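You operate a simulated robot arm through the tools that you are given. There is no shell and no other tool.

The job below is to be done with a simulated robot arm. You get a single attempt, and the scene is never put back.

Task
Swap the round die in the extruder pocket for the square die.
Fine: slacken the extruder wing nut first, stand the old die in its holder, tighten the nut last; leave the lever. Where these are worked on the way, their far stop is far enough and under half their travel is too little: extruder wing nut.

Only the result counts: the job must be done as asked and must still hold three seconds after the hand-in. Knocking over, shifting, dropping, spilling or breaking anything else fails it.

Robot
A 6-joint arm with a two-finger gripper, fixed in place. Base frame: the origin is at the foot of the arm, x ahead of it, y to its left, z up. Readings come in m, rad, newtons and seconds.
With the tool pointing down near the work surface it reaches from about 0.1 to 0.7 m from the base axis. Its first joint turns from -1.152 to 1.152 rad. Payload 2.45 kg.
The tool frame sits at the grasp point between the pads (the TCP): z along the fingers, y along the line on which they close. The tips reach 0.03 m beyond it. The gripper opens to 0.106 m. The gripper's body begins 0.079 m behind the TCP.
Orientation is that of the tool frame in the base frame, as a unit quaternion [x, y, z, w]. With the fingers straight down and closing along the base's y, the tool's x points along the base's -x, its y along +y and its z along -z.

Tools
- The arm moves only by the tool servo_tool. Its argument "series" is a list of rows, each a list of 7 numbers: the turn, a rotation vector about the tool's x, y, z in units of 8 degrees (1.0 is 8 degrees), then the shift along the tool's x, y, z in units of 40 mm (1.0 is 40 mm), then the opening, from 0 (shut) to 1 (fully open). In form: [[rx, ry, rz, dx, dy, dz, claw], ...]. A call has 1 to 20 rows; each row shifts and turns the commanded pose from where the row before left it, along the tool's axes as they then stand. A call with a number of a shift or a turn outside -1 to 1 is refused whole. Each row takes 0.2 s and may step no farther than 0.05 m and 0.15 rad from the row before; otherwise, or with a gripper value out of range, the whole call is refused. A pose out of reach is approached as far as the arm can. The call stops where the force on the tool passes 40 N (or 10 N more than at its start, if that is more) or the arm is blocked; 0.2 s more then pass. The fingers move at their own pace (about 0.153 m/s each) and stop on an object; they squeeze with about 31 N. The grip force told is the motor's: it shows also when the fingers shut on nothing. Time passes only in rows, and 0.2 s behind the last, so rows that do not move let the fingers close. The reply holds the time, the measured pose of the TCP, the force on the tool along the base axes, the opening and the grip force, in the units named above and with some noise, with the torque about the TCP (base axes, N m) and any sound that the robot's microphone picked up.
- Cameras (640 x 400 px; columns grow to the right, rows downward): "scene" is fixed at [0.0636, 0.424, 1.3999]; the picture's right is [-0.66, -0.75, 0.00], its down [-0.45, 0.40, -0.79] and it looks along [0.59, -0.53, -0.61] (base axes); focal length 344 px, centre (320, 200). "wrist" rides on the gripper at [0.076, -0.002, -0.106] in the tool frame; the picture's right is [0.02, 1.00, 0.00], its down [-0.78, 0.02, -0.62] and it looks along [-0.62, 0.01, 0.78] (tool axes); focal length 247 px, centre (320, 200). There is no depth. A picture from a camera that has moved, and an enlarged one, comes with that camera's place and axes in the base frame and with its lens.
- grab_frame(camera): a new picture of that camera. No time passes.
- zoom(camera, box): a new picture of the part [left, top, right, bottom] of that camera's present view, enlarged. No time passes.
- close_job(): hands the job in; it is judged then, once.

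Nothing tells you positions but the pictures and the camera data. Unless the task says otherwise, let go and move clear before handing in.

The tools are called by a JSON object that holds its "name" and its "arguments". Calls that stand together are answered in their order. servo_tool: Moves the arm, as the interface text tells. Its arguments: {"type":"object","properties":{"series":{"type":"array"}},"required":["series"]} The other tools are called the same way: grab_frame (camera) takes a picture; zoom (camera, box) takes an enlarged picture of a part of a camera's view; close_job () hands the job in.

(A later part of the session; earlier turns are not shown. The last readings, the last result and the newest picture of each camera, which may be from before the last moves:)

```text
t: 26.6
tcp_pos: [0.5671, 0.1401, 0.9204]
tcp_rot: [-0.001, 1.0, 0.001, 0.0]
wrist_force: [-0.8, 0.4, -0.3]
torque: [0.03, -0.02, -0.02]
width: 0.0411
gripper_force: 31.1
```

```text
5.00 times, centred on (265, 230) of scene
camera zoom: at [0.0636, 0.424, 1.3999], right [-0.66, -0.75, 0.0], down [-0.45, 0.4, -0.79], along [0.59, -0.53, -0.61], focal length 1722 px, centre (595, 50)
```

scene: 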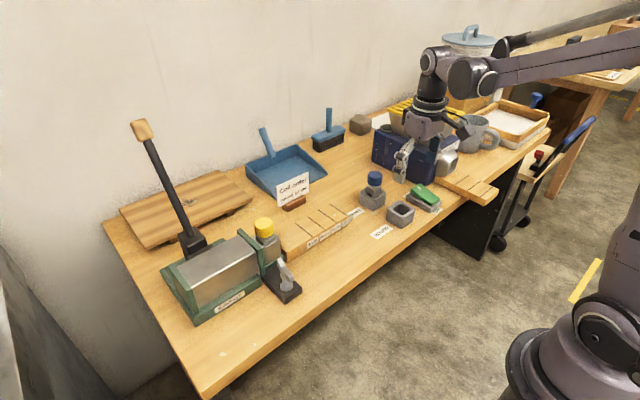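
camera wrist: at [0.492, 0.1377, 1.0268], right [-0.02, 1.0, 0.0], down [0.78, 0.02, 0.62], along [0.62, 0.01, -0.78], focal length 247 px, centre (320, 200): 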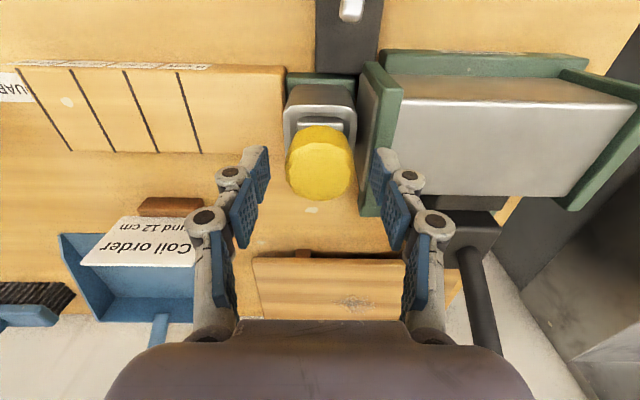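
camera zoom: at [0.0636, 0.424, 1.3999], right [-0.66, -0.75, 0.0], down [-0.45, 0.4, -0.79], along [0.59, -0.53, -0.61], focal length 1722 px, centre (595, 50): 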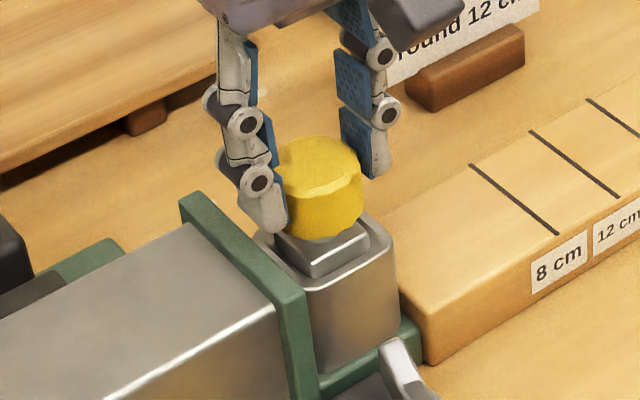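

The knob is firmly gripped (41 mm, 31 N) with no side load; I note the grip TCP at about (0.568, 0.140, 0.920). I'll lift gently straight up.

{"name": "servo_tool", "arguments": {"series": [[0, 0, 0, 0, 0, -0.2, 0], [0, 0, 0, 0, 0, -0.3, 0], [0, 0, 0, 0, 0, -0.5, 0], [0, 0, 0, 0, 0, -0.5, 0]]}}

{"name": "zoom", "arguments": {"camera": "scene", "box": [210, 170, 310, 270]}}

{"name": "zoom", "arguments": {"camera": "wrist", "box": [220, 50, 420, 220]}}

```text
t: 27.6
tcp_pos: [0.5674, 0.1408, 0.9808]
tcp_rot: [-0.002, 1.0, 0.001, 0.0]
wrist_force: [-0.2, 0.1, -1.1]
torque: [-0.03, -0.02, -0.02]
width: 0.0406
gripper_force: 31.3
```

```text
4.00 times, centred on (260, 220) of scene
camera zoom: at [0.0636, 0.424, 1.3999], right [-0.66, -0.75, 0.0], down [-0.45, 0.4, -0.79], along [0.59, -0.53, -0.61], focal length 1377 px, centre (560, 120)
```

zoom: 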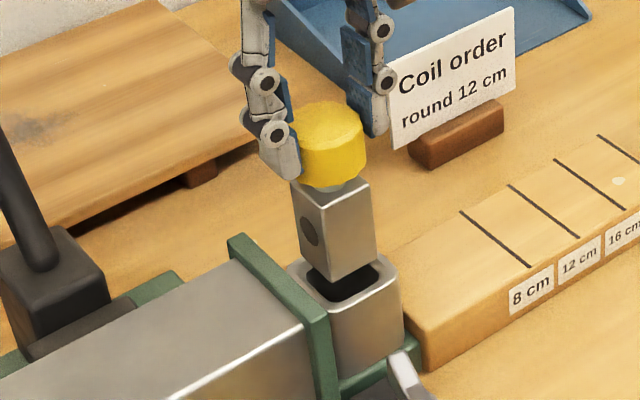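

```text
2.35 times, centred on (320, 135) of wrist
camera zoom: at [0.4918, 0.1377, 1.0871], right [-0.02, 1.0, 0.0], down [0.78, 0.02, 0.62], along [0.62, 0.01, -0.78], focal length 581 px, centre (320, 353)
```

zoom: 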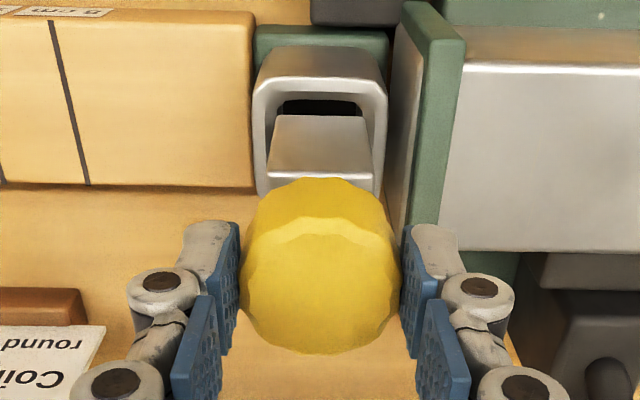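

The round die is out, its round aperture facing +y. I'll lift higher and carry it over to the ROUND holder without turning it.

{"name": "servo_tool", "arguments": {"series": [[0, 0, 0, 0, 0, -0.6, 0], [0, 0, 0, 0, 0, -0.9, 0], [0, 0, 0, 0.29, -0.88, 0, 0], [0, 0, 0, 0.29, -0.88, 0, 0], [0, 0, 0, 0.29, -0.88, 0, 0], [0, 0, 0, 0.29, -0.88, 0, 0], [0, 0, 0, 0.29, -0.88, 0, 0], [0, 0, 0, 0.29, -0.88, 0, 0], [0, 0, 0, 0.29, -0.88, 0, 0], [0, 0, 0, 0.29, -0.88, 0, 0], [0, 0, 0, 0.29, -0.88, 0, 0], [0, 0, 0, 0.29, -0.88, 0, 0], [0, 0, 0, 0, -0.15, 0, 0], [0, 0, 0, 0, 0, 0, 0]]}}

{"name": "grab_frame", "arguments": {"camera": "wrist"}}

{"name": "zoom", "arguments": {"camera": "wrist", "box": [240, 30, 400, 210]}}

{"name": "zoom", "arguments": {"camera": "scene", "box": [340, 120, 450, 240]}}

```text
t: 30.6
tcp_pos: [0.4528, -0.2198, 1.0396]
tcp_rot: [-0.001, 1.0, 0.0, 0.0]
wrist_force: [0.1, 1.4, -1.2]
torque: [0.0, 0.01, -0.02]
width: 0.0407
gripper_force: 31.1
```

```text
taken
camera wrist: at [0.3761, -0.2214, 1.1457], right [-0.02, 1.0, 0.0], down [0.78, 0.02, 0.62], along [0.62, 0.02, -0.78], focal length 247 px, centre (320, 200)
```

wrist: 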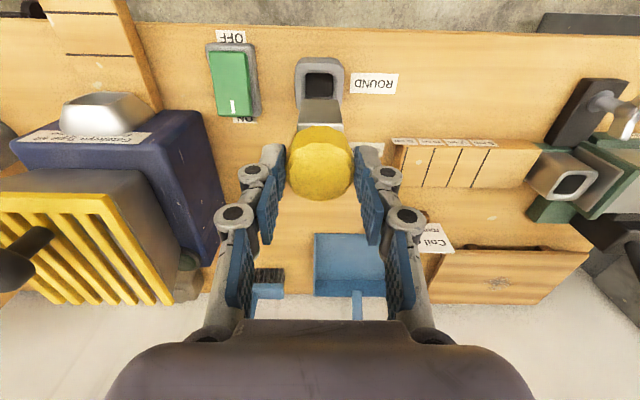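

```text
2.22 times, centred on (320, 120) of wrist
camera zoom: at [0.3761, -0.2214, 1.1457], right [-0.02, 1.0, 0.0], down [0.78, 0.02, 0.62], along [0.62, 0.02, -0.78], focal length 549 px, centre (320, 378)
```

zoom: 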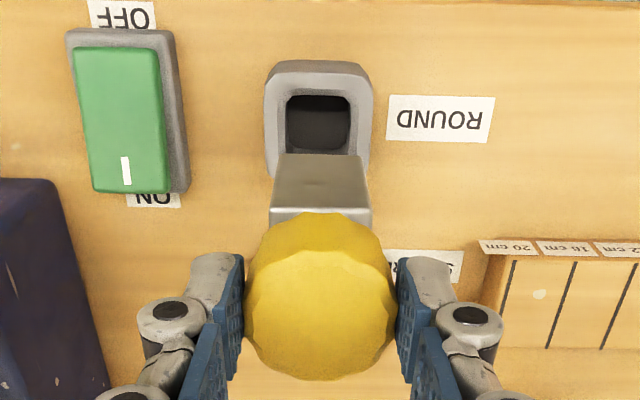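

```text
3.33 times, centred on (395, 180) of scene
camera zoom: at [0.0636, 0.424, 1.3999], right [-0.66, -0.75, 0.0], down [-0.45, 0.4, -0.79], along [0.59, -0.53, -0.61], focal length 1148 px, centre (70, 267)
```

zoom: 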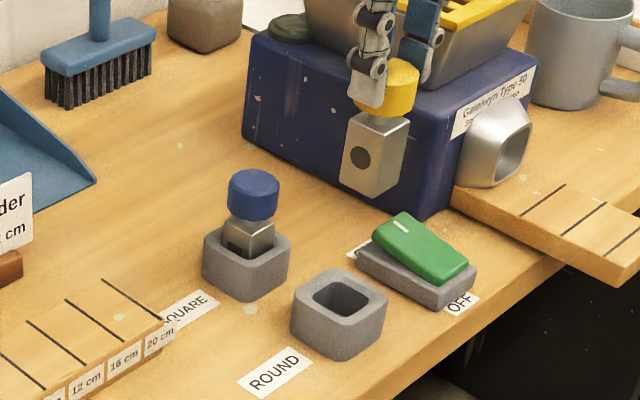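

{"name": "zoom", "arguments": {"camera": "wrist", "box": [285, 45, 355, 135]}}

{"name": "zoom", "arguments": {"camera": "scene", "box": [370, 130, 440, 235]}}

```text
4.44 times, centred on (320, 90) of wrist
camera zoom: at [0.3761, -0.2214, 1.1457], right [-0.02, 1.0, 0.0], down [0.78, 0.02, 0.62], along [0.62, 0.02, -0.78], focal length 1098 px, centre (320, 689)
```

zoom: 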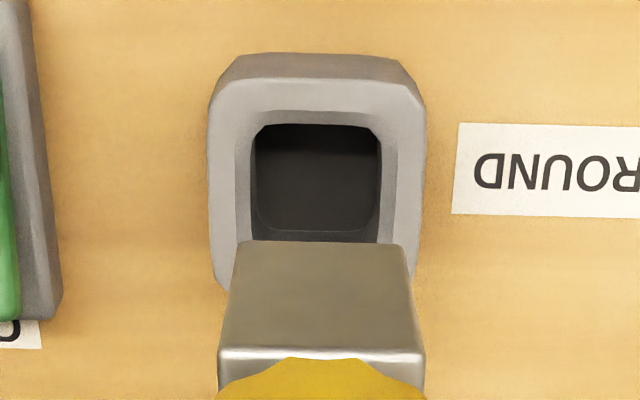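

```text
3.81 times, centred on (405, 182) of scene
camera zoom: at [0.0636, 0.424, 1.3999], right [-0.66, -0.75, 0.0], down [-0.45, 0.4, -0.79], along [0.59, -0.53, -0.61], focal length 1312 px, centre (-4, 267)
```

zoom: 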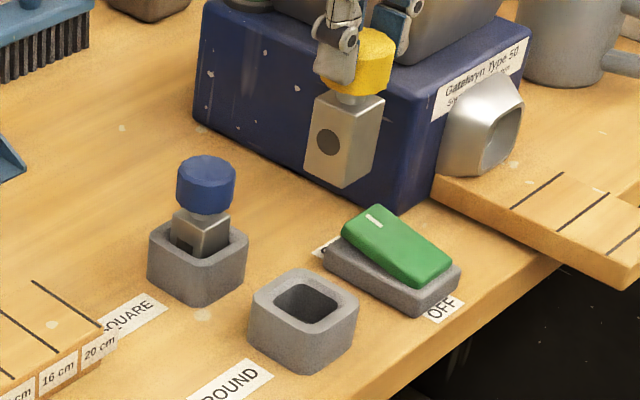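

The holder has a chamfered mouth (about 43 mm at the rim narrowing to about 35 mm) and the die block is about 31 mm wide. I'll shift slightly toward +x, lower to just above the rim, and check alignment again.

{"name": "servo_tool", "arguments": {"series": [[0, 0, 0, -0.1, -0.03, 0.4, 0], [0, 0, 0, 0, 0, 0.8, 0], [0, 0, 0, 0, 0, 0.7, 0], [0, 0, 0, 0, 0, 0.4, 0], [0, 0, 0, 0, 0, 0, 0]]}}

{"name": "zoom", "arguments": {"camera": "wrist", "box": [270, 30, 370, 150]}}

{"name": "zoom", "arguments": {"camera": "scene", "box": [360, 150, 440, 240]}}

```text
t: 31.8
tcp_pos: [0.457, -0.2192, 0.9475]
tcp_rot: [-0.001, 1.0, 0.0, 0.0]
wrist_force: [0.6, 0.0, -1.5]
torque: [0.05, 0.0, 0.02]
width: 0.041
gripper_force: 30.9
```

```text
3.33 times, centred on (320, 90) of wrist
camera zoom: at [0.3811, -0.2217, 1.0537], right [-0.02, 1.0, 0.0], down [0.78, 0.02, 0.62], along [0.62, 0.01, -0.78], focal length 823 px, centre (320, 567)
```

zoom: 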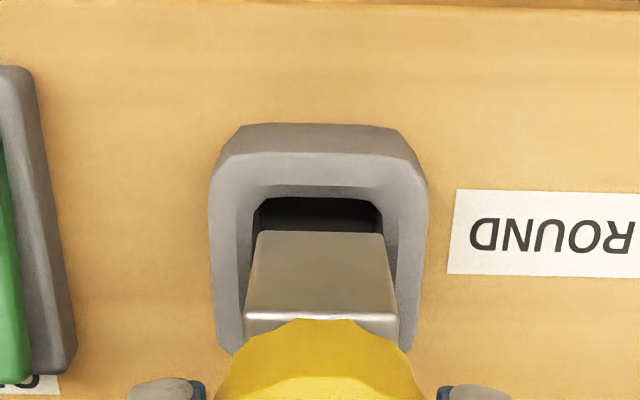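

```text
4.44 times, centred on (400, 195) of scene
camera zoom: at [0.0636, 0.424, 1.3999], right [-0.66, -0.75, 0.0], down [-0.45, 0.4, -0.79], along [0.59, -0.53, -0.61], focal length 1530 px, centre (-36, 222)
```

zoom: 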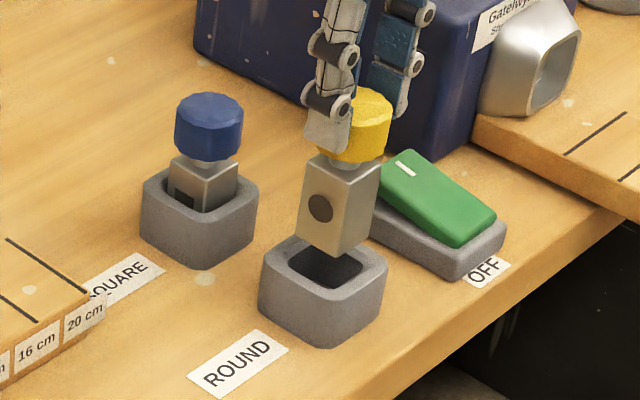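

The die is aligned with the holder mouth within about 1 mm in both directions. I'll lower it in small steps while watching the force.

{"name": "servo_tool", "arguments": {"series": [[0, 0, 0, 0, 0, 0.25, 0], [0, 0, 0, 0, 0, 0.25, 0], [0, 0, 0, 0, 0, 0.25, 0], [0, 0, 0, 0, 0, 0.15, 0]]}}

{"name": "zoom", "arguments": {"camera": "scene", "box": [360, 150, 440, 240]}}

{"name": "zoom", "arguments": {"camera": "wrist", "box": [270, 30, 370, 150]}}

```text
t: 32.8
tcp_pos: [0.4577, -0.2198, 0.9114]
tcp_rot: [-0.001, 1.0, 0.001, 0.0]
wrist_force: [-0.4, -0.6, -2.5]
torque: [-0.03, 0.02, -0.01]
width: 0.0411
gripper_force: 30.9
```

```text
4.44 times, centred on (400, 195) of scene
camera zoom: at [0.0636, 0.424, 1.3999], right [-0.66, -0.75, 0.0], down [-0.45, 0.4, -0.79], along [0.59, -0.53, -0.61], focal length 1530 px, centre (-36, 222)
```

zoom: 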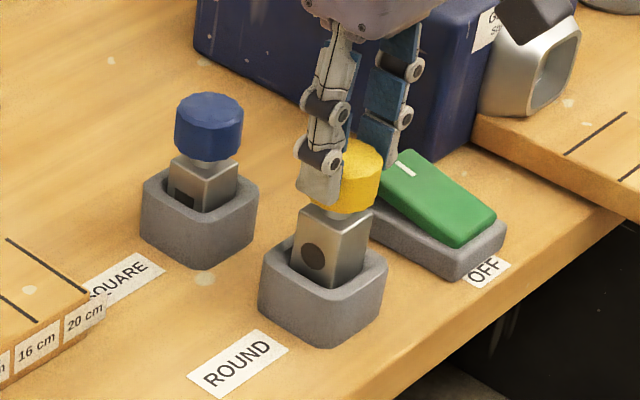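

```text
3.33 times, centred on (320, 90) of wrist
camera zoom: at [0.3807, -0.2219, 1.0183], right [-0.02, 1.0, 0.0], down [0.78, 0.02, 0.62], along [0.62, 0.01, -0.78], focal length 823 px, centre (320, 567)
```

zoom: 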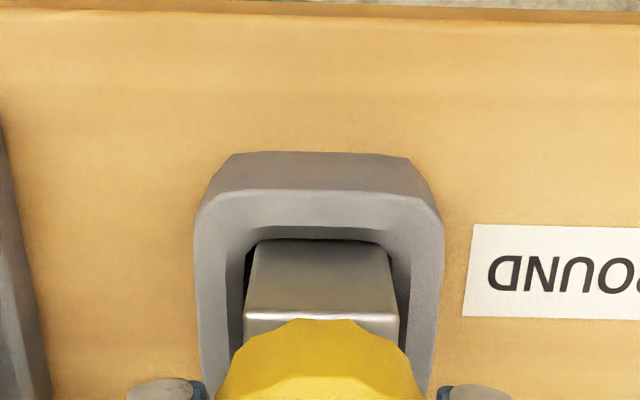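

It is sliding into the holder without contact force. I'll continue down in fine steps until it seats.

{"name": "servo_tool", "arguments": {"series": [[0, 0, 0, 0, 0, 0.12, 0], [0, 0, 0, 0, 0, 0.1, 0], [0, 0, 0, 0, 0, 0.08, 0]]}}

```text
t: 33.6
tcp_pos: [0.4567, -0.2197, 0.8992]
tcp_rot: [-0.001, 1.0, 0.0, 0.0]
wrist_force: [0.0, -1.1, -1.1]
torque: [0.02, -0.01, -0.02]
width: 0.041
gripper_force: 31.0
```

{"name": "servo_tool", "arguments": {"series": [[0, 0, 0, 0, 0, 0.05, 0], [0, 0, 0, 0, 0, 0.05, 0]]}}

{"name": "zoom", "arguments": {"camera": "scene", "box": [360, 150, 440, 240]}}

{"name": "zoom", "arguments": {"camera": "wrist", "box": [270, 30, 370, 150]}}

```text
t: 34.2
tcp_pos: [0.4571, -0.219, 0.8958]
tcp_rot: [-0.002, 1.0, 0.001, 0.0]
wrist_force: [0.3, 0.4, -1.5]
torque: [0.03, 0.01, -0.01]
width: 0.0408
gripper_force: 31.1
```

```text
4.44 times, centred on (400, 195) of scene
camera zoom: at [0.0636, 0.424, 1.3999], right [-0.66, -0.75, 0.0], down [-0.45, 0.4, -0.79], along [0.59, -0.53, -0.61], focal length 1530 px, centre (-36, 222)
```

zoom: 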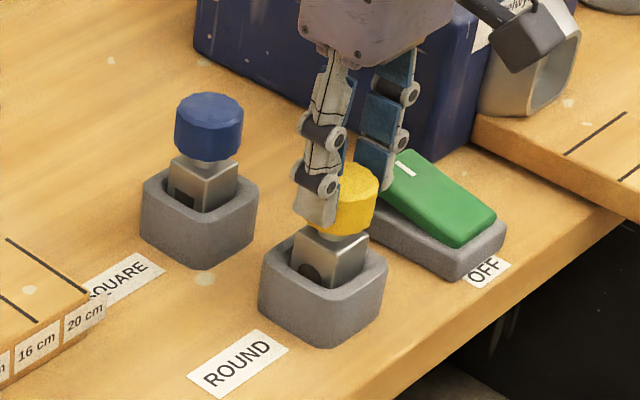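

```text
3.33 times, centred on (320, 90) of wrist
camera zoom: at [0.3804, -0.2218, 1.0025], right [-0.02, 1.0, 0.0], down [0.78, 0.02, 0.62], along [0.62, 0.01, -0.78], focal length 823 px, centre (320, 567)
```

zoom: 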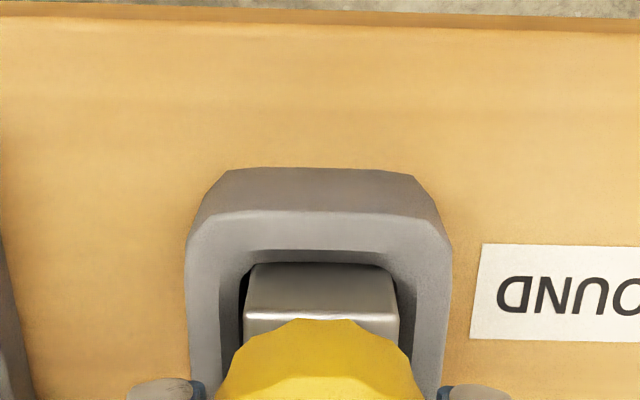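

{"name": "servo_tool", "arguments": {"series": [[0, 0, 0, 0, 0, 0.03, 0], [0, 0, 0, 0, 0, 0.03, 0]]}}

```text
t: 34.8
tcp_pos: [0.4564, -0.2195, 0.8935]
tcp_rot: [-0.001, 1.0, 0.0, 0.0]
wrist_force: [-1.1, 0.2, 23.2]
torque: [0.04, 0.07, 0.02]
width: 0.041
gripper_force: 31.3
```

The die has seated (23 N at z≈0.8935). I'll relieve the load, open moderately and lift clear.

{"name": "servo_tool", "arguments": {"series": [[0, 0, 0, 0, 0, -0.012, 0], [0, 0, 0, 0, 0, 0, 0.5], [0, 0, 0, 0, 0, 0, 0.62], [0, 0, 0, 0, 0, -0.3, 0.62], [0, 0, 0, 0, 0, -0.8, 0.62], [0, 0, 0, 0, 0, -1, 0.62]]}}

{"name": "zoom", "arguments": {"camera": "scene", "box": [360, 150, 440, 240]}}

{"name": "grab_frame", "arguments": {"camera": "wrist"}}

```text
t: 36.2
tcp_pos: [0.4574, -0.2193, 0.9782]
tcp_rot: [-0.001, 1.0, 0.0, 0.001]
wrist_force: [0.1, 0.1, 0.6]
torque: [-0.02, -0.02, -0.01]
width: 0.0655
gripper_force: 0.1
```

```text
4.44 times, centred on (400, 195) of scene
camera zoom: at [0.0635, 0.4241, 1.3999], right [-0.66, -0.75, 0.0], down [-0.45, 0.4, -0.79], along [0.59, -0.53, -0.61], focal length 1530 px, centre (-36, 222)
```

zoom: 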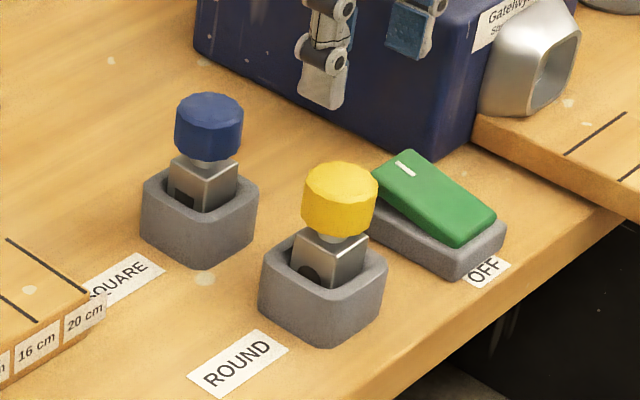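

```text
taken
camera wrist: at [0.3811, -0.2219, 1.0844], right [-0.02, 1.0, 0.0], down [0.78, 0.02, 0.62], along [0.62, 0.01, -0.78], focal length 247 px, centre (320, 200)
```

wrist: 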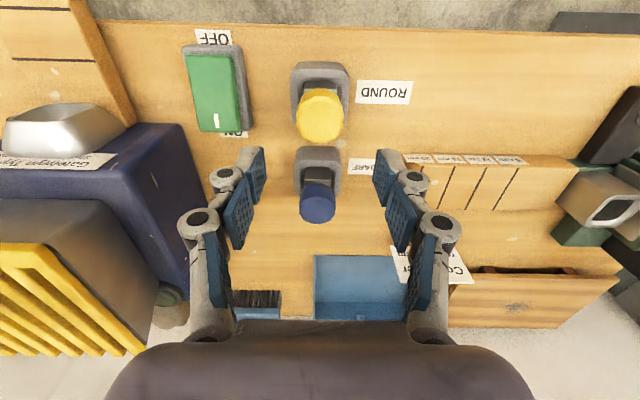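

The round die now stands upright in its holder. Next I hover above the blue knob of the square die and check centring.

{"name": "servo_tool", "arguments": {"series": [[0, 0, 0, -0.8, 0, 0, 0.62], [0, 0, 0, -0.8, 0, 0, 0.62], [0, 0, 0, -0.75, 0, 0.3, 0.62], [0, 0, 0, 0, 0, 0.6, 0.62], [0, 0, 0, 0, 0, 0, 0.62]]}}

{"name": "grab_frame", "arguments": {"camera": "wrist"}}

{"name": "zoom", "arguments": {"camera": "wrist", "box": [240, 80, 400, 200]}}

{"name": "zoom", "arguments": {"camera": "scene", "box": [340, 140, 440, 240]}}

```text
t: 37.4
tcp_pos: [0.5513, -0.2196, 0.9414]
tcp_rot: [-0.001, 1.0, 0.001, 0.0]
wrist_force: [0.4, -0.2, 0.3]
torque: [-0.01, -0.01, -0.02]
width: 0.0658
gripper_force: 0.1
```

```text
taken
camera wrist: at [0.4745, -0.2218, 1.0483], right [-0.02, 1.0, 0.0], down [0.78, 0.02, 0.62], along [0.62, 0.01, -0.78], focal length 247 px, centre (320, 200)
```

wrist: 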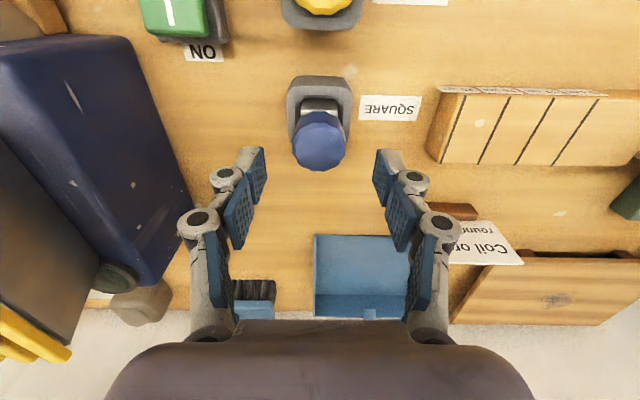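

```text
3.33 times, centred on (320, 140) of wrist
camera zoom: at [0.4745, -0.2218, 1.0483], right [-0.02, 1.0, 0.0], down [0.78, 0.02, 0.62], along [0.62, 0.01, -0.78], focal length 823 px, centre (320, 400)
```

zoom: 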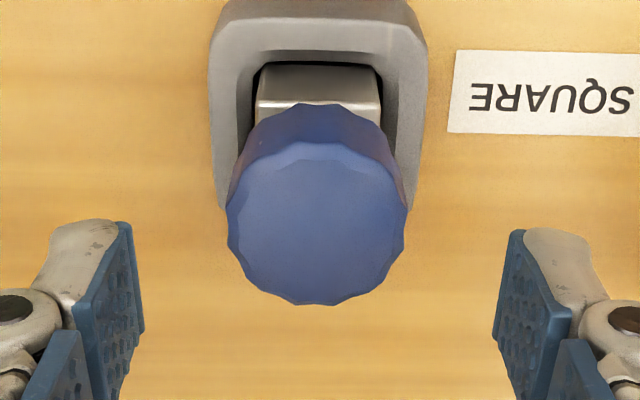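

```text
4.00 times, centred on (390, 190) of scene
camera zoom: at [0.0636, 0.424, 1.3999], right [-0.66, -0.75, 0.0], down [-0.45, 0.4, -0.79], along [0.59, -0.53, -0.61], focal length 1377 px, centre (40, 240)
```

zoom: 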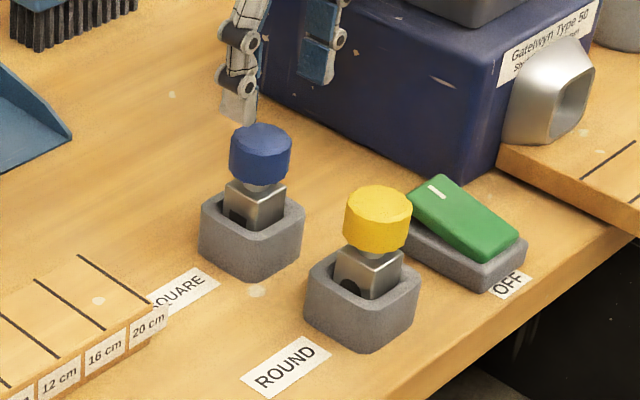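

The blue knob is about 7 mm further in +x and 1 mm in -y than my TCP. I'll correct, descend to grip height, and verify before closing.

{"name": "servo_tool", "arguments": {"series": [[0, 0, 0, -0.18, -0.03, 0, 0.62], [0, 0, 0, 0, 0, 0.5, 0.62], [0, 0, 0, 0, 0, 0.5, 0.62], [0, 0, 0, 0, 0, 0.18, 0.62], [0, 0, 0, 0, 0, 0, 0.62]]}}

{"name": "zoom", "arguments": {"camera": "wrist", "box": [240, 90, 400, 220]}}

{"name": "zoom", "arguments": {"camera": "scene", "box": [340, 140, 440, 240]}}

```text
t: 38.6
tcp_pos: [0.558, -0.2201, 0.8936]
tcp_rot: [-0.001, 1.0, 0.001, 0.0]
wrist_force: [0.5, 0.3, -0.3]
torque: [0.06, 0.0, -0.01]
width: 0.0656
gripper_force: 0.0
```

```text
3.08 times, centred on (320, 155) of wrist
camera zoom: at [0.4817, -0.2231, 1.0013], right [-0.02, 1.0, 0.0], down [0.78, 0.02, 0.62], along [0.62, 0.01, -0.78], focal length 760 px, centre (320, 338)
```

zoom: 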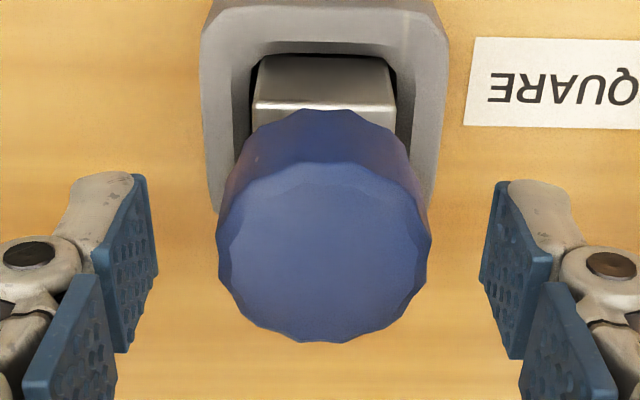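

```text
4.00 times, centred on (390, 190) of scene
camera zoom: at [0.0636, 0.424, 1.3999], right [-0.66, -0.75, 0.0], down [-0.45, 0.4, -0.79], along [0.59, -0.53, -0.61], focal length 1377 px, centre (40, 240)
```

zoom: 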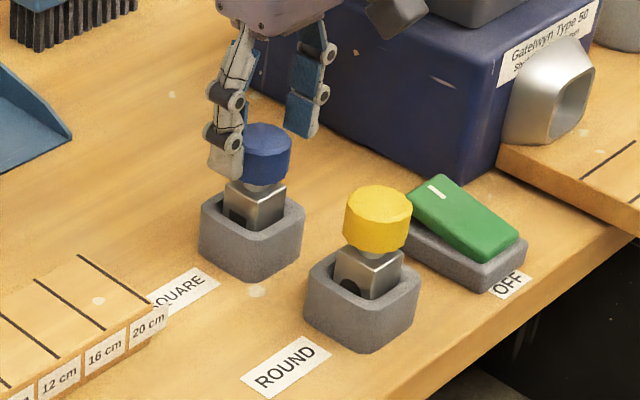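

The view matches the earlier grip on the yellow knob almost pixel for pixel (within about 0.5 mm). Closing on the blue knob.

{"name": "servo_tool", "arguments": {"series": [[0, 0, 0, 0, 0.012, 0, 0.5], [0, 0, 0, 0, 0, 0, 0.3], [0, 0, 0, 0, 0, 0, 0], [0, 0, 0, 0, 0, 0, 0]]}}

```text
t: 39.6
tcp_pos: [0.5585, -0.2211, 0.8953]
tcp_rot: [-0.001, 1.0, 0.0, -0.001]
wrist_force: [-0.4, -0.5, 3.4]
torque: [-0.01, 0.01, -0.02]
width: 0.041
gripper_force: 30.7
```

Gripped at 41 mm. I'll lift slowly straight up out of the holder and check.

{"name": "servo_tool", "arguments": {"series": [[0, 0, 0, 0, 0, -0.2, 0], [0, 0, 0, 0, 0, -0.4, 0], [0, 0, 0, 0, 0, -0.5, 0], [0, 0, 0, 0, 0, -0.7, 0], [0, 0, 0, 0, 0, -0.9, 0], [0, 0, 0, 0, 0, -0.95, 0], [0, 0, 0, 0, 0, 0, 0]]}}

{"name": "grab_frame", "arguments": {"camera": "wrist"}}

{"name": "zoom", "arguments": {"camera": "scene", "box": [330, 100, 440, 240]}}

```text
t: 41.2
tcp_pos: [0.5576, -0.2201, 1.0401]
tcp_rot: [0.0, 1.0, 0.0, 0.001]
wrist_force: [-0.2, 0.1, -1.2]
torque: [0.0, -0.03, -0.04]
width: 0.041
gripper_force: 31.5
```

```text
taken
camera wrist: at [0.4818, -0.2223, 1.1476], right [-0.02, 1.0, 0.0], down [0.78, 0.02, 0.62], along [0.62, 0.01, -0.78], focal length 247 px, centre (320, 200)
```

wrist: 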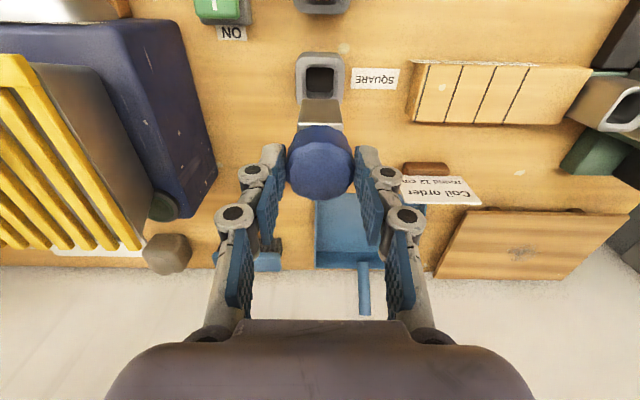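

```text
2.86 times, centred on (385, 170) of scene
camera zoom: at [0.0636, 0.424, 1.3999], right [-0.66, -0.75, 0.0], down [-0.45, 0.4, -0.79], along [0.59, -0.53, -0.61], focal length 984 px, centre (134, 286)
```

zoom: 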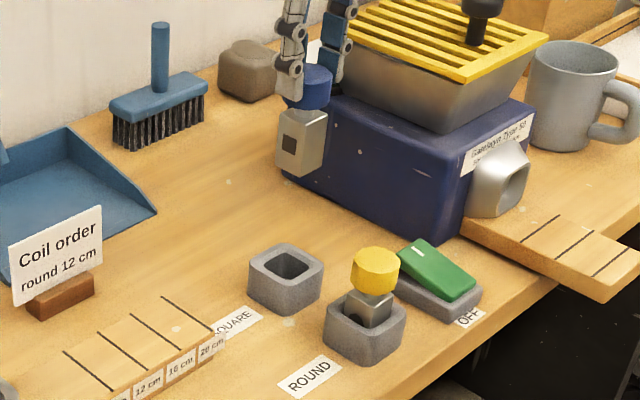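

The square die is out, square aperture facing +y. I'll carry it at this height over to the pocket, keeping its orientation.

{"name": "servo_tool", "arguments": {"series": [[0, 0, 0, -0.025, 0.9, 0, 0], [0, 0, 0, -0.025, 0.9, 0, 0], [0, 0, 0, -0.025, 0.9, 0, 0], [0, 0, 0, -0.025, 0.9, 0, 0], [0, 0, 0, -0.025, 0.9, 0, 0], [0, 0, 0, -0.025, 0.9, 0, 0], [0, 0, 0, -0.025, 0.9, 0, 0], [0, 0, 0, -0.025, 0.9, 0, 0], [0, 0, 0, -0.025, 0.9, 0, 0], [0, 0, 0, -0.025, 0.9, 0, 0], [0, 0, 0, 0, 0, 0, 0]]}}

{"name": "grab_frame", "arguments": {"camera": "wrist"}}

{"name": "zoom", "arguments": {"camera": "wrist", "box": [270, 30, 370, 150]}}

{"name": "zoom", "arguments": {"camera": "scene", "box": [210, 150, 310, 270]}}

```text
t: 43.6
tcp_pos: [0.5663, 0.1404, 1.0411]
tcp_rot: [-0.001, 1.0, 0.0, 0.0]
wrist_force: [-0.1, 0.1, -1.4]
torque: [0.0, -0.01, -0.02]
width: 0.0409
gripper_force: 30.9
```

```text
taken
camera wrist: at [0.49, 0.138, 1.1477], right [-0.02, 1.0, 0.0], down [0.78, 0.02, 0.62], along [0.62, 0.01, -0.78], focal length 247 px, centre (320, 200)
```

wrist: 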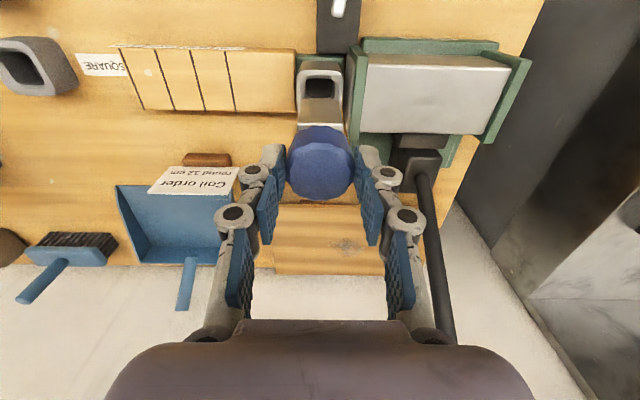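

```text
3.33 times, centred on (320, 90) of wrist
camera zoom: at [0.49, 0.138, 1.1477], right [-0.02, 1.0, 0.0], down [0.78, 0.02, 0.62], along [0.62, 0.01, -0.78], focal length 823 px, centre (320, 567)
```

zoom: 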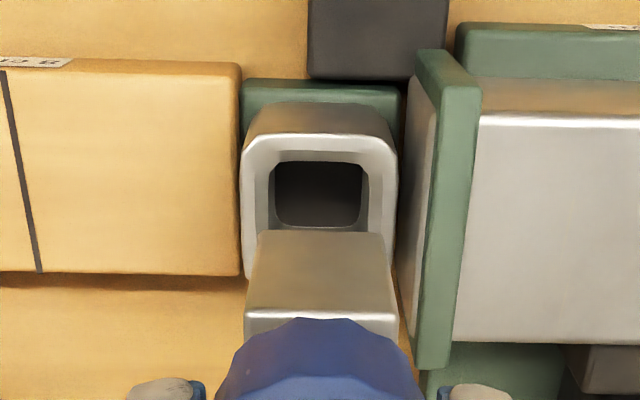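

```text
3.33 times, centred on (260, 210) of scene
camera zoom: at [0.0636, 0.4241, 1.3999], right [-0.66, -0.75, 0.0], down [-0.46, 0.4, -0.79], along [0.59, -0.53, -0.61], focal length 1148 px, centre (520, 167)
```

zoom: 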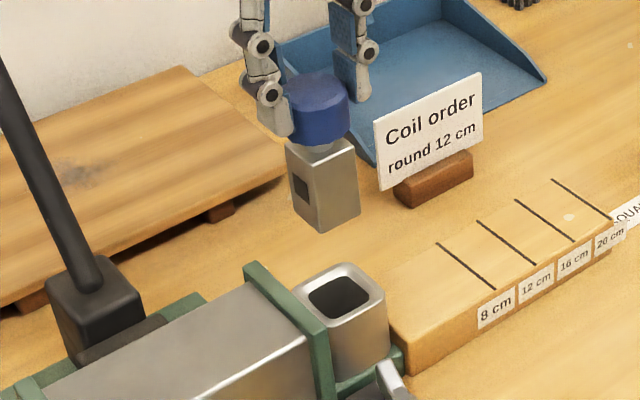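

I'm 2 mm short in x compared with the recorded grip pose. I'll correct that and lower to just above the pocket, matching the earlier lift-out view.

{"name": "servo_tool", "arguments": {"series": [[0, 0, 0, -0.05, -0.008, 0.3, 0], [0, 0, 0, 0, 0, 0.6, 0], [0, 0, 0, 0, 0, 0.6, 0], [0, 0, 0, 0, 0, 0, 0]]}}

{"name": "zoom", "arguments": {"camera": "wrist", "box": [220, 50, 420, 220]}}

{"name": "zoom", "arguments": {"camera": "wrist", "box": [280, 50, 360, 140]}}

{"name": "zoom", "arguments": {"camera": "scene", "box": [210, 170, 310, 270]}}

```text
t: 44.6
tcp_pos: [0.5689, 0.1399, 0.9806]
tcp_rot: [-0.001, 1.0, 0.0, 0.0]
wrist_force: [0.6, 0.0, -1.7]
torque: [0.0, -0.02, 0.02]
width: 0.0408
gripper_force: 31.3
```

```text
2.35 times, centred on (320, 135) of wrist
camera zoom: at [0.493, 0.1373, 1.0871], right [-0.02, 1.0, 0.0], down [0.78, 0.02, 0.62], along [0.62, 0.01, -0.78], focal length 581 px, centre (320, 353)
```

zoom: 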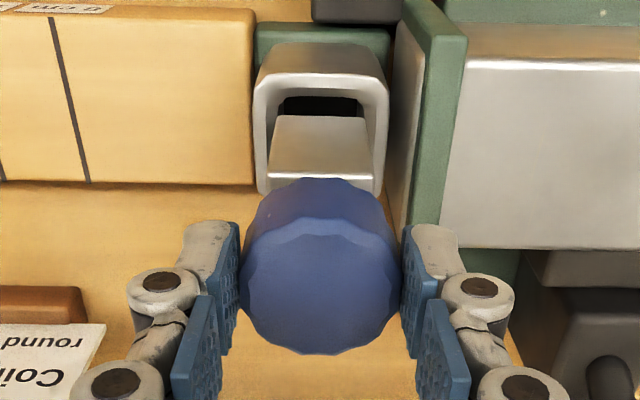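

```text
4.44 times, centred on (320, 95) of wrist
camera zoom: at [0.493, 0.1373, 1.0871], right [-0.02, 1.0, 0.0], down [0.78, 0.02, 0.62], along [0.62, 0.01, -0.78], focal length 1098 px, centre (320, 667)
```

zoom: 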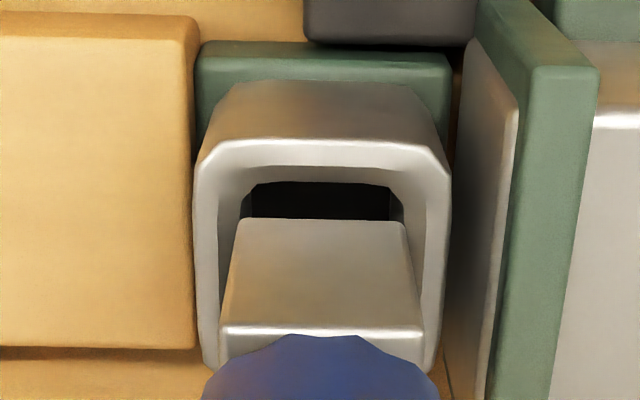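

```text
4.00 times, centred on (260, 220) of scene
camera zoom: at [0.0636, 0.424, 1.3999], right [-0.66, -0.75, 0.0], down [-0.45, 0.4, -0.79], along [0.59, -0.53, -0.61], focal length 1377 px, centre (560, 120)
```

zoom: 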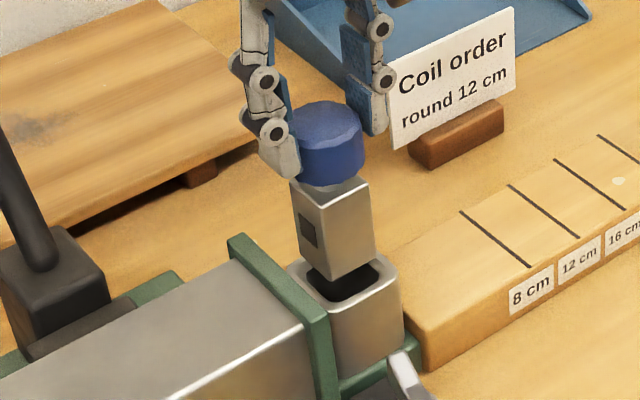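

Comparing with the lift-out view, I'm about 1.2 mm too far in +x. I'll trim that and begin inserting gradually, watching the force.

{"name": "servo_tool", "arguments": {"series": [[0, 0, 0, 0.028, 0.008, 0, 0], [0, 0, 0, 0, 0, 0.15, 0], [0, 0, 0, 0, 0, 0.2, 0], [0, 0, 0, 0, 0, 0.2, 0]]}}

{"name": "zoom", "arguments": {"camera": "wrist", "box": [280, 50, 360, 140]}}

{"name": "zoom", "arguments": {"camera": "scene", "box": [210, 170, 310, 270]}}

```text
t: 45.6
tcp_pos: [0.5683, 0.1403, 0.9574]
tcp_rot: [-0.001, 1.0, 0.0, 0.0]
wrist_force: [0.0, 0.0, -0.2]
torque: [-0.02, 0.0, 0.04]
width: 0.0407
gripper_force: 30.7
```

```text
4.44 times, centred on (320, 95) of wrist
camera zoom: at [0.4918, 0.1376, 1.0652], right [-0.02, 1.0, 0.0], down [0.78, 0.02, 0.62], along [0.62, 0.02, -0.78], focal length 1098 px, centre (320, 667)
```

zoom: 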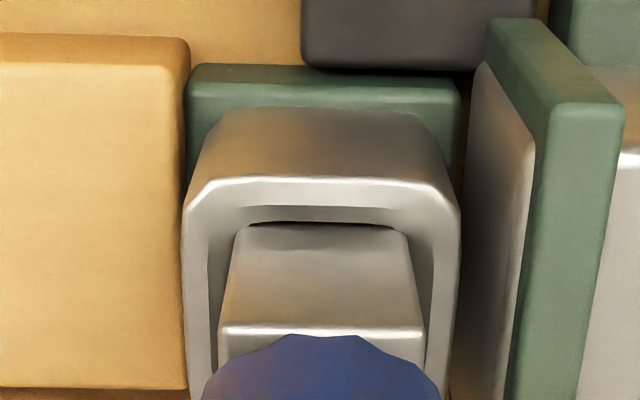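

```text
4.00 times, centred on (260, 220) of scene
camera zoom: at [0.0636, 0.424, 1.3999], right [-0.66, -0.75, 0.0], down [-0.45, 0.4, -0.79], along [0.59, -0.53, -0.61], focal length 1377 px, centre (560, 120)
```

zoom: 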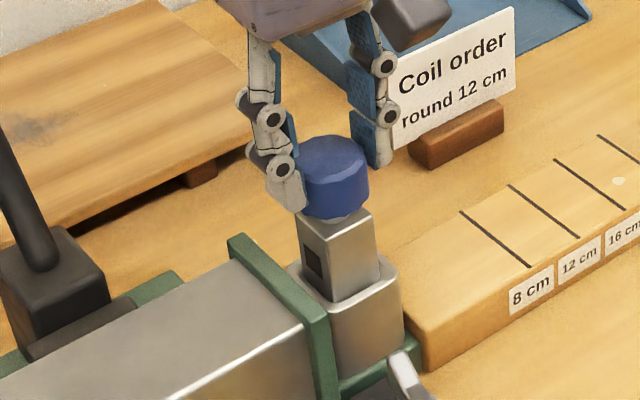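

It is entering the pocket with no contact force. Continuing down.

{"name": "servo_tool", "arguments": {"series": [[0, 0, 0, 0, 0, 0.25, 0], [0, 0, 0, 0, 0, 0.25, 0], [0, 0, 0, 0, 0, 0.2, 0], [0, 0, 0, 0, 0, 0.1, 0]]}}

```text
t: 46.6
tcp_pos: [0.5681, 0.1402, 0.9255]
tcp_rot: [-0.001, 1.0, 0.0, 0.0]
wrist_force: [0.4, 1.2, -1.4]
torque: [-0.02, -0.03, 0.01]
width: 0.0407
gripper_force: 30.6
```

{"name": "servo_tool", "arguments": {"series": [[0, 0, 0, 0, 0, 0.05, 0], [0, 0, 0, 0, 0, 0.04, 0], [0, 0, 0, 0, 0, 0.03, 0]]}}

```text
t: 47.4
tcp_pos: [0.5689, 0.1404, 0.9215]
tcp_rot: [-0.001, 1.0, 0.0, 0.0]
wrist_force: [0.4, 0.0, -1.2]
torque: [-0.01, -0.01, 0.03]
width: 0.0411
gripper_force: 31.5
```

{"name": "servo_tool", "arguments": {"series": [[0, 0, 0, 0, 0, 0.025, 0], [0, 0, 0, 0, 0, 0.02, 0]]}}

```text
t: 48.0
tcp_pos: [0.5677, 0.1404, 0.9217]
tcp_rot: [-0.001, 1.0, 0.0, 0.001]
wrist_force: [1.5, -0.1, 16.0]
torque: [0.04, -0.15, 0.0]
width: 0.041
gripper_force: 31.2
```

Contact at z≈0.921, which matches the seated height expected for this grip. Let me check the pictures before letting go.

{"name": "zoom", "arguments": {"camera": "scene", "box": [210, 170, 310, 270]}}

{"name": "zoom", "arguments": {"camera": "wrist", "box": [240, 90, 400, 220]}}

```text
4.00 times, centred on (260, 220) of scene
camera zoom: at [0.0633, 0.424, 1.3999], right [-0.66, -0.75, 0.0], down [-0.45, 0.4, -0.79], along [0.59, -0.53, -0.61], focal length 1377 px, centre (560, 120)
```

zoom: 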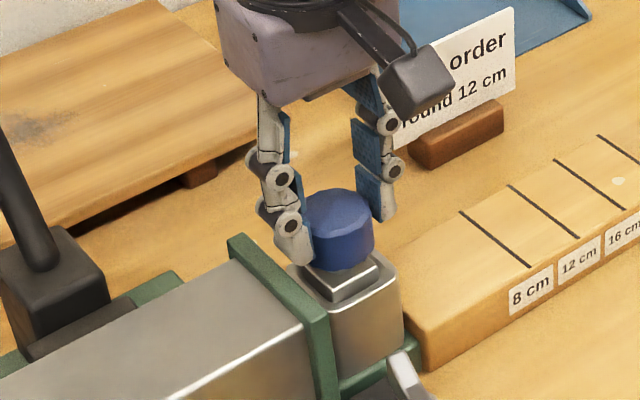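

```text
3.08 times, centred on (320, 155) of wrist
camera zoom: at [0.4918, 0.1377, 1.0275], right [-0.02, 1.0, 0.0], down [0.78, 0.02, 0.62], along [0.62, 0.02, -0.78], focal length 760 px, centre (320, 338)
```

zoom: 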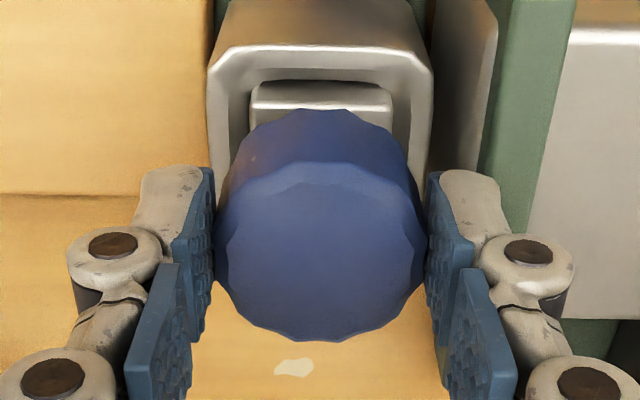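

The square die sits in the pocket exactly as the round one did. Releasing and lifting clear.

{"name": "servo_tool", "arguments": {"series": [[0, 0, 0, 0, 0, -0.01, 0], [0, 0, 0, 0, 0, 0, 0.5], [0, 0, 0, 0, 0, 0, 0.6], [0, 0, 0, 0, 0, -0.3, 0.6], [0, 0, 0, 0, 0, -0.8, 0.6], [0, 0, 0, 0, 0, -1, 0.6], [0, 0, 0, 0, 0, -0.3, 0.6]]}}

{"name": "zoom", "arguments": {"camera": "scene", "box": [210, 170, 310, 290]}}

{"name": "grab_frame", "arguments": {"camera": "wrist"}}

```text
t: 49.6
tcp_pos: [0.5688, 0.1394, 1.0168]
tcp_rot: [-0.001, 1.0, 0.0, -0.001]
wrist_force: [-0.2, 0.2, -0.4]
torque: [-0.03, 0.01, -0.04]
width: 0.0638
gripper_force: 0.0
```

```text
3.33 times, centred on (260, 230) of scene
camera zoom: at [0.0636, 0.424, 1.3999], right [-0.66, -0.75, 0.0], down [-0.45, 0.4, -0.79], along [0.59, -0.53, -0.61], focal length 1148 px, centre (520, 100)
```

zoom: 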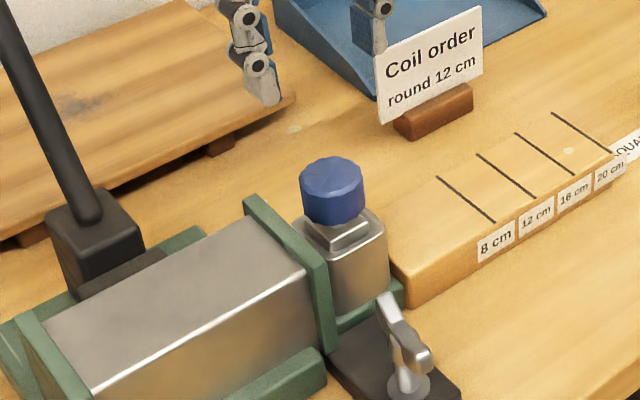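

```text
taken
camera wrist: at [0.4923, 0.1375, 1.1233], right [-0.02, 1.0, 0.0], down [0.78, 0.02, 0.62], along [0.62, 0.01, -0.78], focal length 247 px, centre (320, 200)
```

wrist: 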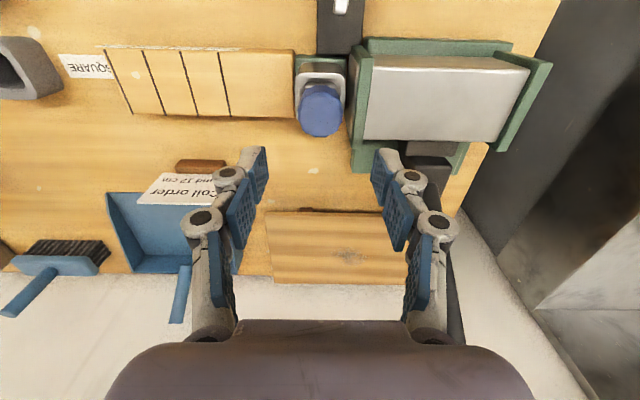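

The square die is in place and the gripper is clear. Now I go back above the wing nut (axis best estimate (0.472, 0.159)) and wind the wrist to about 171° so I can turn it clockwise again.

{"name": "servo_tool", "arguments": {"series": [[0, 0, 0, 0.8, 0.16, 0, 0.5], [0, 0, 0, 0.8, 0.16, 0, 0.5], [0, 0, 0, 0.82, 0.17, 0.2, 0.5], [0, 0, -1, 0, 0, 0, 0.5], [0, 0, -1, 0, 0, 0, 0.5], [0, 0, -1, 0, 0, 0, 0.5], [0, 0, -1, 0, 0, 0, 0.5], [0, 0, -1, 0, 0, 0, 0.5], [0, 0, -1, 0, 0, 0, 0.5], [0, 0, -1, 0, 0, 0, 0.5], [0, 0, -1, 0, 0, 0, 0.5], [0, 0, -1, 0, 0, 0, 0.5], [0, 0, -1, 0, 0, 0, 0.5], [0, 0, -1, 0, 0, 0, 0.5], [0, 0, -1, 0, 0, 0, 0.5], [0, 0, -1, 0, 0, 0, 0.5], [0, 0, -1, 0, 0, 0, 0.5], [0, 0, -1, 0, 0, 0, 0.5], [0, 0, -1, 0, 0, 0, 0.5], [0, 0, -1, 0, 0, 0, 0.5]]}}

```text
t: 53.8
tcp_pos: [0.4707, 0.1601, 1.0076]
tcp_rot: [0.928, -0.372, 0.0, 0.0]
wrist_force: [-0.3, 0.3, -0.2]
torque: [0.02, 0.03, -0.05]
width: 0.0527
gripper_force: 0.0
```

{"name": "servo_tool", "arguments": {"series": [[0, 0, -1, 0, 0, 0, 0.5], [0, 0, -1, 0, 0, 0, 0.5], [0, 0, -1, 0, 0, 0.4, 0.5], [0, 0, -1, 0, 0, 0.5, 0.5], [0, 0, -0.35, 0, 0, 0.5, 0.5], [0, 0, 0, 0, 0, 0, 0.5]]}}

{"name": "grab_frame", "arguments": {"camera": "wrist"}}

{"name": "zoom", "arguments": {"camera": "wrist", "box": [260, 60, 380, 180]}}

{"name": "zoom", "arguments": {"camera": "scene", "box": [230, 190, 330, 310]}}

```text
t: 55.2
tcp_pos: [0.4715, 0.1596, 0.9516]
tcp_rot: [0.997, -0.078, 0.0, 0.0]
wrist_force: [0.2, 0.7, 0.0]
torque: [0.01, 0.02, 0.02]
width: 0.0529
gripper_force: 0.1
```

```text
taken
camera wrist: at [0.5469, 0.1486, 1.059], right [-0.14, -0.99, 0.0], down [-0.78, 0.11, 0.62], along [-0.62, 0.08, -0.78], focal length 247 px, centre (320, 200)
```

wrist: 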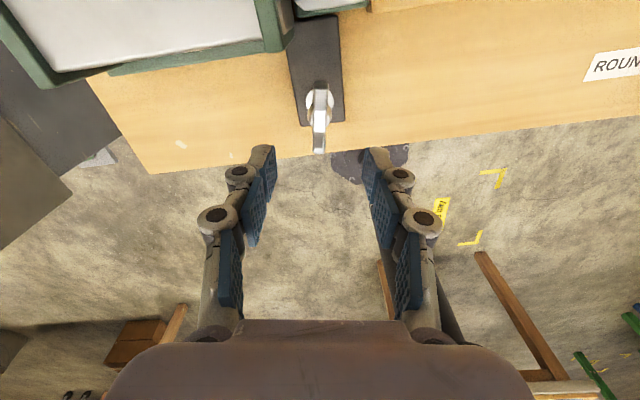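

```text
3.33 times, centred on (320, 120) of wrist
camera zoom: at [0.5469, 0.1486, 1.059], right [-0.14, -0.99, 0.0], down [-0.78, 0.11, 0.62], along [-0.62, 0.08, -0.78], focal length 823 px, centre (320, 467)
```

zoom: 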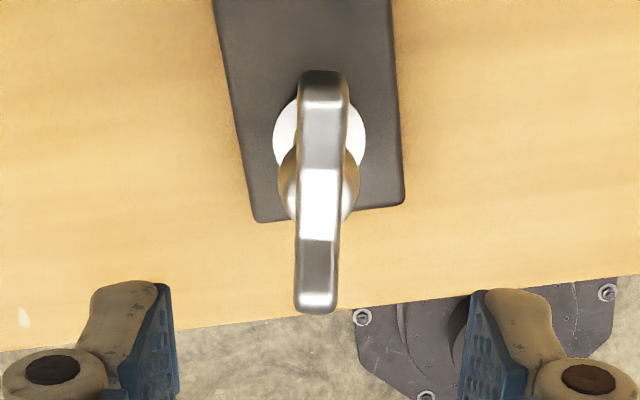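

```text
3.33 times, centred on (280, 250) of scene
camera zoom: at [0.0636, 0.424, 1.3999], right [-0.66, -0.75, 0.0], down [-0.45, 0.4, -0.79], along [0.59, -0.53, -0.61], focal length 1148 px, centre (453, 33)
```

zoom: 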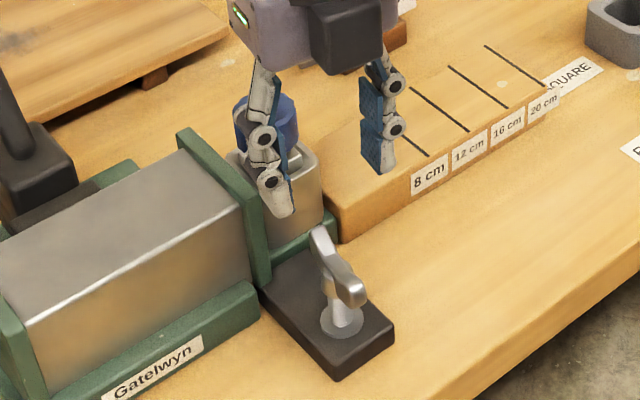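

The gripper is lined up with the blade to within about 1° and 1 mm. Descending to the same grip height and closing on the wing.

{"name": "servo_tool", "arguments": {"series": [[0, 0, 0, 0, -0.02, 0.6, 0.5], [0, 0, 0, 0, 0, 0.8, 0.5], [0, 0, 0, 0, 0, 0.59, 0.45], [0, 0, 0, 0, 0, 0, 0.3], [0, 0, 0, 0, 0, 0, 0.1], [0, 0, 0, 0, 0, 0, 0], [0, 0, 0, 0, 0, 0, 0]]}}

{"name": "zoom", "arguments": {"camera": "wrist", "box": [240, 80, 400, 220]}}

{"name": "zoom", "arguments": {"camera": "scene", "box": [230, 200, 330, 310]}}

```text
t: 56.8
tcp_pos: [0.4714, 0.1591, 0.8725]
tcp_rot: [0.997, -0.079, -0.001, 0.0]
wrist_force: [-3.0, -3.5, -11.4]
torque: [-0.17, -0.14, -0.16]
width: 0.0138
gripper_force: 40.1
```

```text
2.86 times, centred on (320, 150) of wrist
camera zoom: at [0.5471, 0.1488, 0.9789], right [-0.14, -0.99, 0.0], down [-0.78, 0.11, 0.62], along [-0.62, 0.08, -0.78], focal length 706 px, centre (320, 343)
```

zoom: 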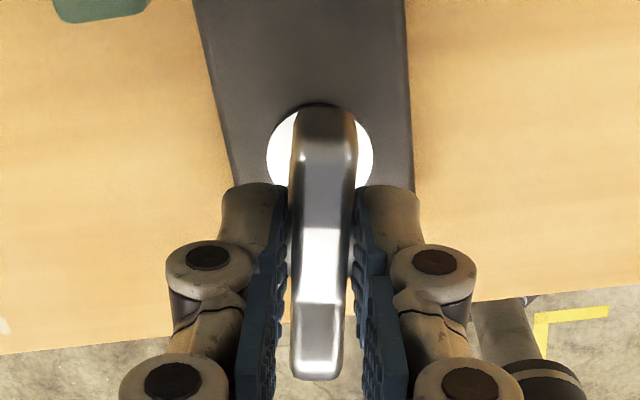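

```text
3.64 times, centred on (280, 255) of scene
camera zoom: at [0.0637, 0.424, 1.3999], right [-0.66, -0.75, 0.0], down [-0.46, 0.4, -0.79], along [0.59, -0.53, -0.61], focal length 1252 px, centre (466, 0)
```

zoom: 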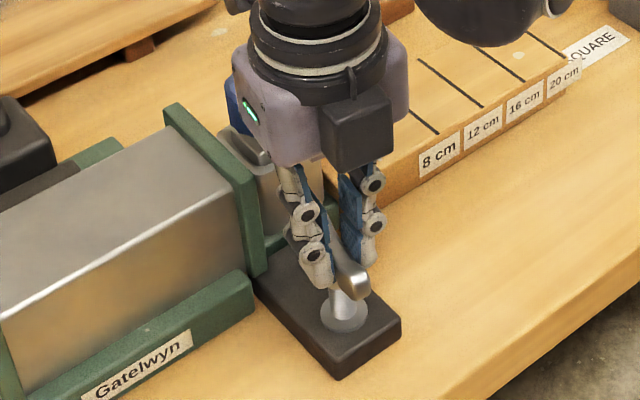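

The blade is gripped squarely with little side load. Turning clockwise to tighten, in small batches.

{"name": "servo_tool", "arguments": {"series": [[0, 0, 0.6, 0, 0, 0, 0], [0, 0, 0.8, 0, 0, 0, 0], [0, 0, 0.8, 0, 0, 0, 0], [0, 0, 0.8, 0, 0, 0, 0]]}}

```text
t: 57.8
tcp_pos: [0.4712, 0.1597, 0.8721]
tcp_rot: [0.958, -0.286, 0.0, 0.001]
wrist_force: [-6.8, -11.0, -29.0]
torque: [-0.42, -0.07, 0.03]
width: 0.0138
gripper_force: 40.3
```

{"name": "servo_tool", "arguments": {"series": [[0, 0, 0, 0, 0.025, 0.012, 0], [0, 0, 0.8, 0, 0, 0, 0], [0, 0, 0.8, 0, 0, 0, 0], [0, 0, 0.8, 0, 0, 0, 0]]}}

```text
t: 58.8
tcp_pos: [0.4715, 0.1593, 0.8725]
tcp_rot: [0.897, -0.442, 0.0, 0.0]
wrist_force: [-4.2, -12.0, -23.5]
torque: [0.11, 0.43, 0.08]
width: 0.0138
gripper_force: 40.1
```

{"name": "servo_tool", "arguments": {"series": [[0, 0, 0, 0.02, 0.015, 0.008, 0], [0, 0, 0.8, 0, 0, 0, 0], [0, 0, 0.8, 0, 0, 0, 0], [0, 0, 0.8, 0, 0, 0, 0]]}}

```text
t: 59.8
tcp_pos: [0.4706, 0.1585, 0.8722]
tcp_rot: [0.811, -0.585, 0.0, 0.0]
wrist_force: [-7.8, -2.9, -13.5]
torque: [-0.89, -0.13, 0.02]
width: 0.0136
gripper_force: 40.5
```

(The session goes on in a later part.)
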